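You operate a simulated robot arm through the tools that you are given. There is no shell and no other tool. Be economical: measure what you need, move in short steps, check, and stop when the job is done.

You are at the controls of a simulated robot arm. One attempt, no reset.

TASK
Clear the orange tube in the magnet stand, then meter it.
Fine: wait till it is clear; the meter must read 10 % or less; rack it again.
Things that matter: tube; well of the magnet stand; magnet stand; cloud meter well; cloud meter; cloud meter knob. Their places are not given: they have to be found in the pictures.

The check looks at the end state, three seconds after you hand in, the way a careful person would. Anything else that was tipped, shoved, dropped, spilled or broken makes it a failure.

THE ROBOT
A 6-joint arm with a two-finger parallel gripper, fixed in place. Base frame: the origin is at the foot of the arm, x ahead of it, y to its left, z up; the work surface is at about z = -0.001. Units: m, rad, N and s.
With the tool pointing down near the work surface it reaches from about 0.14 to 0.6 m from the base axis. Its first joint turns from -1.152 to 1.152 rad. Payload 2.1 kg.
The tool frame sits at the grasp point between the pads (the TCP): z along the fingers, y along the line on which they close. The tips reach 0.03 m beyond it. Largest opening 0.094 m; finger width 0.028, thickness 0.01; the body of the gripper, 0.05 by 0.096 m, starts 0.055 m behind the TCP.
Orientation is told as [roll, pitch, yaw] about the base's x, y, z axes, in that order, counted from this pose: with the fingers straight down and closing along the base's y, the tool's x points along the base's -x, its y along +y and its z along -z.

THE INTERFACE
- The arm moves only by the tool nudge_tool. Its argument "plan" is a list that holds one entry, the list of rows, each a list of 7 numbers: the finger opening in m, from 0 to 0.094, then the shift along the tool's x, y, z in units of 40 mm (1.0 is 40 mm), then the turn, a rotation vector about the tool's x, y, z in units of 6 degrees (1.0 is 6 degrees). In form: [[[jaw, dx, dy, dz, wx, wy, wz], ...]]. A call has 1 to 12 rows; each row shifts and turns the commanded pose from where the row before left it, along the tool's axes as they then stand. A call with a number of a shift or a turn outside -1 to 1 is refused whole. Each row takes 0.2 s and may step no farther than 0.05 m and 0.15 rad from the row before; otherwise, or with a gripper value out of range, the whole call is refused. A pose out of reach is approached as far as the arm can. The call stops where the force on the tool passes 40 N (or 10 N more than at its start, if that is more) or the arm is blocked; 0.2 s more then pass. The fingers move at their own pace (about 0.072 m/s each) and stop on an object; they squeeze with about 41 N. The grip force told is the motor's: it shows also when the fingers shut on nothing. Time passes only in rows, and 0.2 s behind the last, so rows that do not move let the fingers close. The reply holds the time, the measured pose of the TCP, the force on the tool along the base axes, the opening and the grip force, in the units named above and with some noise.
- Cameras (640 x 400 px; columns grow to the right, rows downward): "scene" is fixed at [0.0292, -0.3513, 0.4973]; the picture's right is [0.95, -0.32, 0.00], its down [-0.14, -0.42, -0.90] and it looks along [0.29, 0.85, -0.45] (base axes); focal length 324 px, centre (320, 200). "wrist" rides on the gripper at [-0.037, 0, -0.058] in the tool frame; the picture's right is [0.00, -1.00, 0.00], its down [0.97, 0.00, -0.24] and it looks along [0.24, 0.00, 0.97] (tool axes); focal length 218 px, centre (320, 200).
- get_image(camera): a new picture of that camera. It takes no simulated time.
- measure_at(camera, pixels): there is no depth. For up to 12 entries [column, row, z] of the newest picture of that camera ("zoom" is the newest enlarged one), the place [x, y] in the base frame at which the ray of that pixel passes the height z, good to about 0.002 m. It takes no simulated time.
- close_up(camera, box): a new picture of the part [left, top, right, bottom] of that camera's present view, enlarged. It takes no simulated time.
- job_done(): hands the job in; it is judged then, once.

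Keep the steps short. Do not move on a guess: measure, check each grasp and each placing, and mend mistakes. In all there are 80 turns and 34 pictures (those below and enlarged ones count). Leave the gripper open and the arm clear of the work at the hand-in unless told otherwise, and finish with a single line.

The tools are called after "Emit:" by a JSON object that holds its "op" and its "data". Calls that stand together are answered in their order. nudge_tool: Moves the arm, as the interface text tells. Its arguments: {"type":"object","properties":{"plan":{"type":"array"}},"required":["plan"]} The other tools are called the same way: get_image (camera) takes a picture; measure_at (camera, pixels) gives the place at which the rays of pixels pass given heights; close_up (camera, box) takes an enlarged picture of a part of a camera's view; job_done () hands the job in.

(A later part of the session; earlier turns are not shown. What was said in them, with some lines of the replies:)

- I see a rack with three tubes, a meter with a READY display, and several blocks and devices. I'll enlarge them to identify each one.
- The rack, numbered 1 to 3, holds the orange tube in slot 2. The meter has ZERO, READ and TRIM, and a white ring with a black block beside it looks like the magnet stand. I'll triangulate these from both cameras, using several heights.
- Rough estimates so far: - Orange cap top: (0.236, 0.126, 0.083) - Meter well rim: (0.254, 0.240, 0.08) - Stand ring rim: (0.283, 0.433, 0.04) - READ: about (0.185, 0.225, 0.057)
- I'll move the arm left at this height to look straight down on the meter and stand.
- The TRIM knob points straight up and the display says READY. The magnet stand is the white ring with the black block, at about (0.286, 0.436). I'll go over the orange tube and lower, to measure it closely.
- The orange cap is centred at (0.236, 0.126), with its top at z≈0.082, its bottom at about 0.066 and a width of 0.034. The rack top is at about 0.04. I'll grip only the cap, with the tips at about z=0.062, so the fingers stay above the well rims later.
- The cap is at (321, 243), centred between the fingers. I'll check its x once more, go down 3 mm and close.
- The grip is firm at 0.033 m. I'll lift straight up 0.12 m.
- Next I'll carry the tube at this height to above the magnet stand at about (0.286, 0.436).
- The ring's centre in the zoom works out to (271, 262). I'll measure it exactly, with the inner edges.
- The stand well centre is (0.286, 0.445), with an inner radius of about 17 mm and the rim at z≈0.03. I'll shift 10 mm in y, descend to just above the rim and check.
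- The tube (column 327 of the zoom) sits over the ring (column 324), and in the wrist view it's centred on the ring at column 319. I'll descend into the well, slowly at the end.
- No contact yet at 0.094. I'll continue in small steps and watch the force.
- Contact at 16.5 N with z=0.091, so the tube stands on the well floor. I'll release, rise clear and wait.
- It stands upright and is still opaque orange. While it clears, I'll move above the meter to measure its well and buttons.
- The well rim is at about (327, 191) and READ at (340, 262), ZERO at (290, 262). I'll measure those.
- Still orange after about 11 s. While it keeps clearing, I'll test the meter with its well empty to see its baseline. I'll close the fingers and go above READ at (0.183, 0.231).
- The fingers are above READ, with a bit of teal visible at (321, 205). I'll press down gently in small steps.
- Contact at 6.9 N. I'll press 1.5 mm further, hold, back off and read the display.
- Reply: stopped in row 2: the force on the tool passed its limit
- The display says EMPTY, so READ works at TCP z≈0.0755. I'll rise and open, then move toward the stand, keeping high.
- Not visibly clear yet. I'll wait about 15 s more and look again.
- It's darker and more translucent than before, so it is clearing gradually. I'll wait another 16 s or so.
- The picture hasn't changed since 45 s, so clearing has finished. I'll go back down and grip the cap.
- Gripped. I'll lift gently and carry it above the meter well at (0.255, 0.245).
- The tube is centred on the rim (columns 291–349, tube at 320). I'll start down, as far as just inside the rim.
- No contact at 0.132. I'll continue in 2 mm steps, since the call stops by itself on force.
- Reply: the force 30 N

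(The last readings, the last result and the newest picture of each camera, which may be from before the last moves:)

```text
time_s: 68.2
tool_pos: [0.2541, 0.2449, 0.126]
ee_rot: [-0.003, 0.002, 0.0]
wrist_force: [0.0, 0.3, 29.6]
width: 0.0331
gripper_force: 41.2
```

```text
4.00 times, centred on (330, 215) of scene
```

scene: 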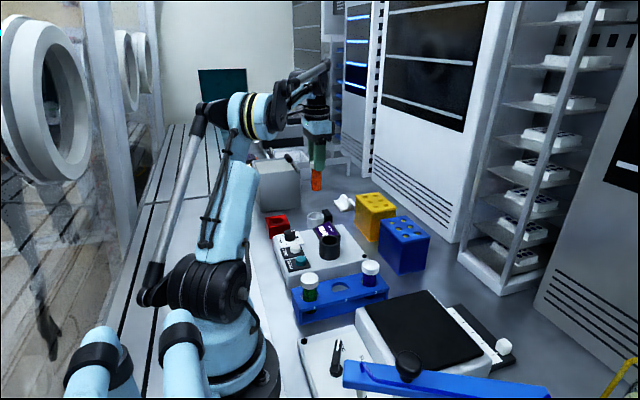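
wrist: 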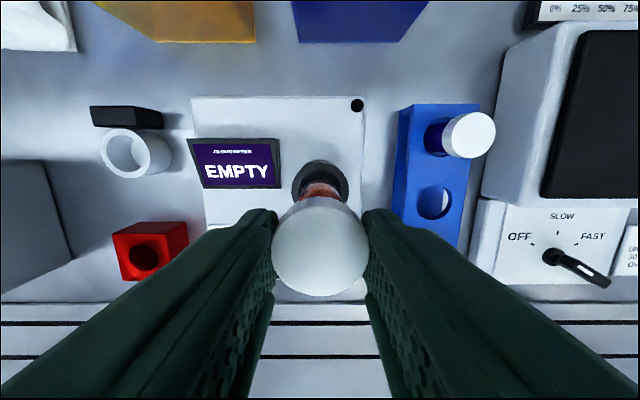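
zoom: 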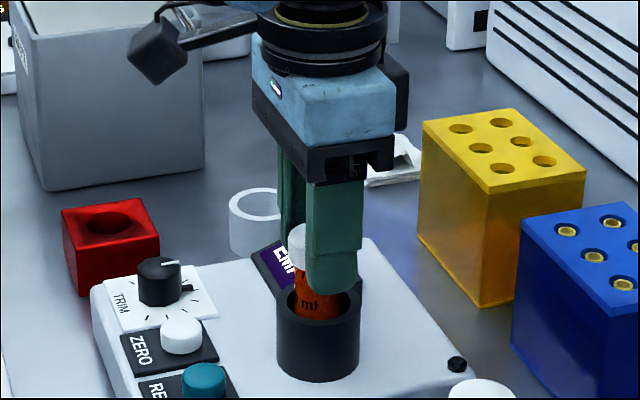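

The tube is seated on the well floor (29.6 N at z=0.126). I'll ease off, release, rise, then move over READ with the fingers closed.

Emit:
{"op": "nudge_tool", "data": {"plan": [[[0.02, 0, 0, -0.06, 0, 0, 0], [0.06, 0, 0, 0, 0, 0, 0], [0.06, 0, 0, 0, 0, 0, 0], [0.06, 0, 0, -0.3, 0, 0, 0], [0.06, 0, 0, -0.8, 0, 0, 0], [0.06, 0, 0, -0.7, 0, 0, 0], [0.0, 0.6, -0.11, 0, 0, 0, 0], [0.0, 0.6, -0.11, 0, 0, 0, 0], [0.0, 0.55, -0.11, 0, 0, 0, 0], [0.0, 0, 0, 0.8, 0, 0, 0], [0.0, 0, 0, 0.8, 0, 0, 0], [0.0, 0, 0, 0.7, 0, 0, 0]]]}}

```text
time_s: 70.8
tool_pos: [0.1843, 0.2306, 0.1062]
ee_rot: [-0.001, 0.002, 0.0]
wrist_force: [0.0, 0.1, 0.4]
width: 0.0001
gripper_force: 33.0
```

I'm above READ at z=0.106. I'll press in the same spot as before.

Emit:
{"op": "nudge_tool", "data": {"plan": [[[0.0, 0.02, 0.02, 0.4, 0, 0, 0], [0.0, 0, 0, 0.25, 0, 0, 0], [0.0, 0, 0, 0.05, 0, 0, 0], [0.0, 0, 0, 0.05, 0, 0, 0], [0.0, 0, 0, 0.03, 0, 0, 0], [0.0, 0, 0, 0.02, 0, 0, 0], [0.0, 0, 0, 0.02, 0, 0, 0], [0.0, 0, 0, 0, 0, 0, 0]]]}}

Emit:
{"op": "nudge_tool", "data": {"plan": [[[0.0, 0, 0, -0.5, 0, 0, 0], [0.0, 0, 0, -0.9, 0, 0, 0], [0.0, 0, 0, -0.9, 0, 0, 0], [0.06, 0, 0, -0.3, 0, 0, 0], [0.06, -0.6, 0.11, 0, 0, 0, 0], [0.06, -0.6, 0.11, 0, 0, 0, 0], [0.06, -0.57, 0.11, 0, 0, 0, 0], [0.06, 0, 0, 0, 0, 0, 0]]]}}

Emit:
{"op": "get_image", "data": {"camera": "wrist"}}

```text
time_s: 72.5
tool_pos: [0.184, 0.2323, 0.0746]
ee_rot: [-0.006, 0.004, 0.0]
wrist_force: [-1.3, -1.1, 18.9]
width: 0.0002
gripper_force: 33.4
stopped in row 8: the force on the tool passed its limit (the readings are from after the stop); the commanded pose is now the measured one
```

```text
time_s: 74.2
tool_pos: [0.2551, 0.246, 0.1807]
ee_rot: [-0.006, 0.003, -0.002]
wrist_force: [-0.2, -0.7, -0.4]
width: 0.0598
gripper_force: 0.1
```

```text
4 pictures are left
```

wrist: 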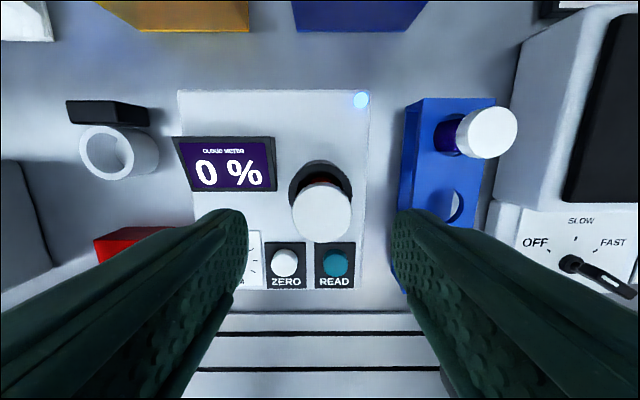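

The meter reads 0 %, within the limit. I'll check the cap's centre, (322, 213) at z≈0.115, before regripping it.

Emit:
{"op": "measure_at", "data": {"camera": "wrist", "pixels": [[322, 211, 0.115], [293, 211, 0.115], [351, 211, 0.115], [322, 182, 0.115]]}}

```text
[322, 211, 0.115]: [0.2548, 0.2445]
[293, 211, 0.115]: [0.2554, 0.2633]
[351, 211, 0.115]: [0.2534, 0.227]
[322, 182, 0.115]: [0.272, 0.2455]
```

The cap is at (0.255, 0.2447), directly below. I'll descend to z≈0.126 and grip.

Emit:
{"op": "nudge_tool", "data": {"plan": [[[0.06, 0, -0.03, 0.6, 0, 0, 0], [0.06, 0, 0, 0.6, 0, 0, 0], [0.06, 0, 0, 0.14, 0, 0, 0], [0.06, 0, 0, 0, 0, 0, 0], [0.02, 0, 0, 0, 0, 0, 0], [0.02, 0, 0, 0, 0, 0, 0], [0.02, 0, 0, 0, 0, 0, 0], [0.02, 0, 0, 0, 0, 0, 0]]]}}

```text
time_s: 76.0
tool_pos: [0.2535, 0.2433, 0.1267]
ee_rot: [-0.005, 0.004, -0.001]
wrist_force: [0.6, -0.2, 0.3]
width: 0.0335
gripper_force: 40.7
```

Gripped. I'll lift and carry it above rack slot 2 at (0.2365, 0.1257).

Emit:
{"op": "nudge_tool", "data": {"plan": [[[0.02, 0, 0, -0.4, 0, 0, 0], [0.02, 0, 0, -0.8, 0, 0, 0], [0.02, 0, 0, -0.8, 0, 0, 0], [0.02, 0, 0, -0.3, 0, 0, 0], [0.02, 0.1, -0.5, 0, 0, 0, 0], [0.02, 0.1, -0.8, 0, 0, 0, 0], [0.02, 0.1, -0.8, 0, 0, 0, 0], [0.02, 0.11, -0.83, 0, 0, 0, 0], [0.02, 0, 0, 0, 0, 0, 0], [0.02, 0, 0, 0.7, 0, 0, 0], [0.02, 0, 0, 0.7, 0, 0, 0], [0.02, 0, 0, 0, 0, 0, 0]]]}}

Emit:
{"op": "close_up", "data": {"camera": "scene", "box": [280, 210, 400, 330]}}

```text
time_s: 78.7
tool_pos: [0.2386, 0.1276, 0.1624]
ee_rot: [-0.005, 0.004, 0.0]
wrist_force: [-0.5, -0.5, -0.7]
width: 0.0329
gripper_force: 40.8
```

```text
3.33 times, centred on (340, 270) of scene
```

zoom: 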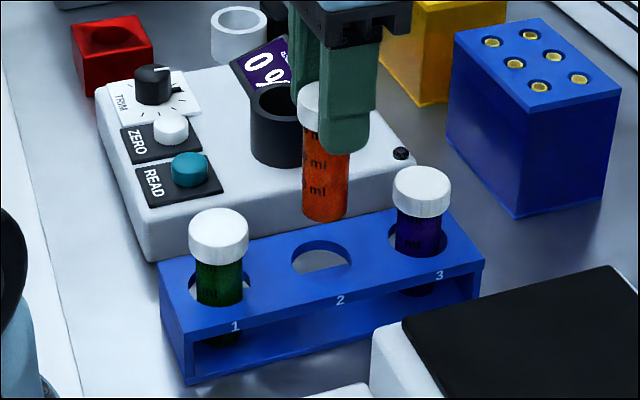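

The slot-2 hole centre is at zoom (322, 258), which is (0.236, 0.126) at z≈0.04. I'll correct by about 2 mm and lower partway.

Emit:
{"op": "nudge_tool", "data": {"plan": [[[0.02, 0.045, -0.04, 0, 0, 0, 0], [0.02, 0, 0, 0.3, 0, 0, 0], [0.02, 0, 0, 0.2, 0, 0, 0], [0.02, 0, 0, 0.15, 0, 0, 0], [0.02, 0, 0, 0, 0, 0, 0]]]}}

```text
time_s: 79.8
tool_pos: [0.2352, 0.1265, 0.1358]
ee_rot: [-0.006, 0.004, -0.001]
wrist_force: [0.3, -0.3, -0.5]
width: 0.0328
gripper_force: 40.7
```

Emit:
{"op": "nudge_tool", "data": {"plan": [[[0.02, -0.01, 0, 0.2, 0, 0, 0], [0.02, 0, 0, 0.2, 0, 0, 0], [0.02, 0, 0, 0.2, 0, 0, 0], [0.02, 0, 0, 0.2, 0, 0, 0], [0.02, 0, 0, 0.15, 0, 0, 0], [0.02, 0, 0, 0.05, 0, 0, 0], [0.02, 0, 0, 0, 0, 0, 0]]]}}

```text
time_s: 81.5
tool_pos: [0.2362, 0.1263, 0.0969]
ee_rot: [-0.005, 0.002, 0.0]
wrist_force: [-0.2, 0.5, -0.8]
width: 0.0333
gripper_force: 41.0
```

It entered freely (z=0.097). Now the last few millimetres to the floor.

Emit:
{"op": "nudge_tool", "data": {"plan": [[[0.02, 0, 0, 0.04, 0, 0, 0], [0.02, 0, 0, 0.04, 0, 0, 0], [0.02, 0, 0, 0.02, 0, 0, 0], [0.02, 0, 0, 0, 0, 0, 0]]]}}

```text
time_s: 82.5
tool_pos: [0.2362, 0.1247, 0.0918]
ee_rot: [-0.006, 0.004, 0.0]
wrist_force: [0.0, 0.0, -0.3]
width: 0.0333
gripper_force: 41.2
```

No contact at 0.092 yet. I'll look before going on.

Emit:
{"op": "close_up", "data": {"camera": "scene", "box": [290, 230, 390, 320]}}

```text
4.44 times, centred on (340, 275) of scene
```

zoom: 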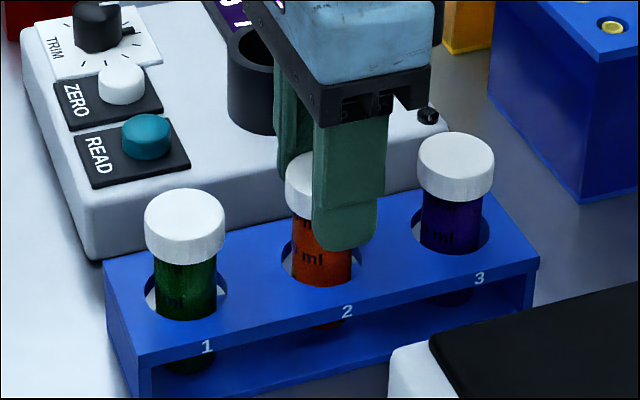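

It's in the hole, with the cap about 2–3 mm above its neighbours' level. I'll continue in 1 mm steps.

Emit:
{"op": "nudge_tool", "data": {"plan": [[[0.02, 0, 0.02, 0.025, 0, 0, 0], [0.02, 0, 0, 0.025, 0, 0, 0], [0.02, 0, 0, 0, 0, 0, 0]]]}}

```text
time_s: 83.2
tool_pos: [0.236, 0.1275, 0.0897]
ee_rot: [-0.004, 0.003, 0.0]
wrist_force: [0.6, 0.2, -0.7]
width: 0.0332
gripper_force: 41.0
```

Emit:
{"op": "nudge_tool", "data": {"plan": [[[0.02, 0, -0.02, 0.025, 0, 0, 0], [0.02, 0, 0, 0.025, 0, 0, 0], [0.02, 0, 0, 0, 0, 0, 0]]]}}

```text
time_s: 84.0
tool_pos: [0.2349, 0.1263, 0.0887]
ee_rot: [-0.005, 0.003, 0.0]
wrist_force: [0.5, 0.2, -0.2]
width: 0.0331
gripper_force: 41.2
```

Emit:
{"op": "nudge_tool", "data": {"plan": [[[0.02, 0, 0, 0.025, 0, 0, 0], [0.02, 0, 0, 0.025, 0, 0, 0], [0.02, 0, 0, 0, 0, 0, 0]]]}}

```text
time_s: 84.8
tool_pos: [0.2355, 0.1256, 0.0861]
ee_rot: [-0.005, 0.004, 0.0]
wrist_force: [-1.2, -0.2, 29.9]
width: 0.033
gripper_force: 41.1
```

Floor contact, 29.9 N. I'll ease off, release and rise straight up.

Emit:
{"op": "nudge_tool", "data": {"plan": [[[0.02, 0, 0, -0.03, 0, 0, 0], [0.06, 0, 0, 0, 0, 0, 0], [0.07, 0, 0, 0, 0, 0, 0], [0.07, 0, 0, 0, 0, 0, 0], [0.07, 0, 0, -0.4, 0, 0, 0], [0.08, 0, 0, -0.8, 0, 0, 0], [0.094, 0, 0, -0.9, 0, 0, 0], [0.094, 0, 0, -0.9, 0, 0, 0], [0.094, 0, 0, -0.9, 0, 0, 0], [0.094, 0, 0, -0.9, 0, 0, 0], [0.094, 0, 0, 0, 0, 0, 0]]]}}

Emit:
{"op": "get_image", "data": {"camera": "scene"}}

Emit:
{"op": "close_up", "data": {"camera": "scene", "box": [270, 200, 410, 330]}}

```text
time_s: 87.2
tool_pos: [0.2355, 0.1256, 0.2808]
ee_rot: [-0.005, 0.004, -0.001]
wrist_force: [-0.5, 0.2, -0.3]
width: 0.094
gripper_force: 0.0
```

```text
1 pictures are left
```

scene: 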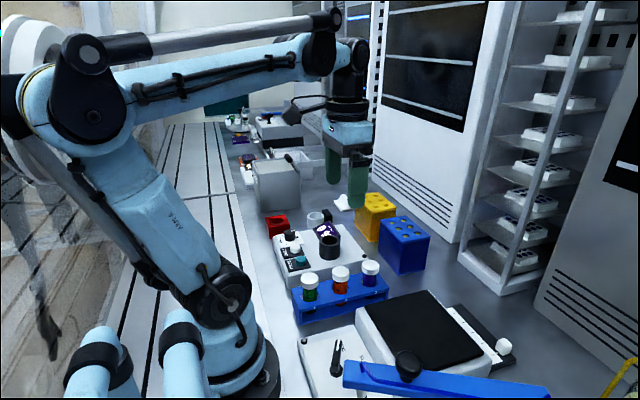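

```text
3.08 times, centred on (340, 265) of scene
```

zoom: 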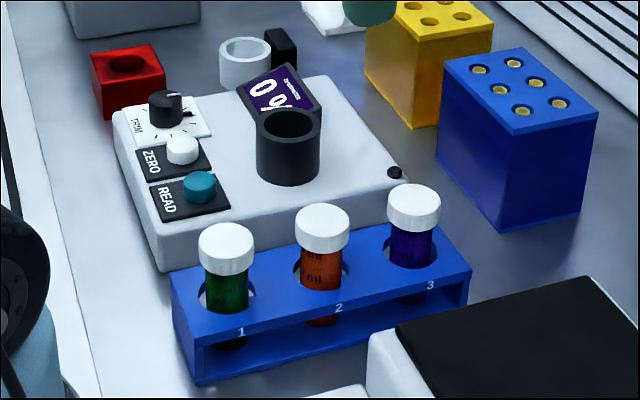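

The orange tube stands upright in slot 2, level with its neighbours. The meter still shows 0 %, nothing else has moved, and the gripper is open and clear. I'm handing in.

Emit:
{"op": "job_done", "data": {}}

```text
The job is handed in.
```

The orange tube cleared in the magnet stand, read 0 % on the cloud meter, and is back upright in rack slot 2.
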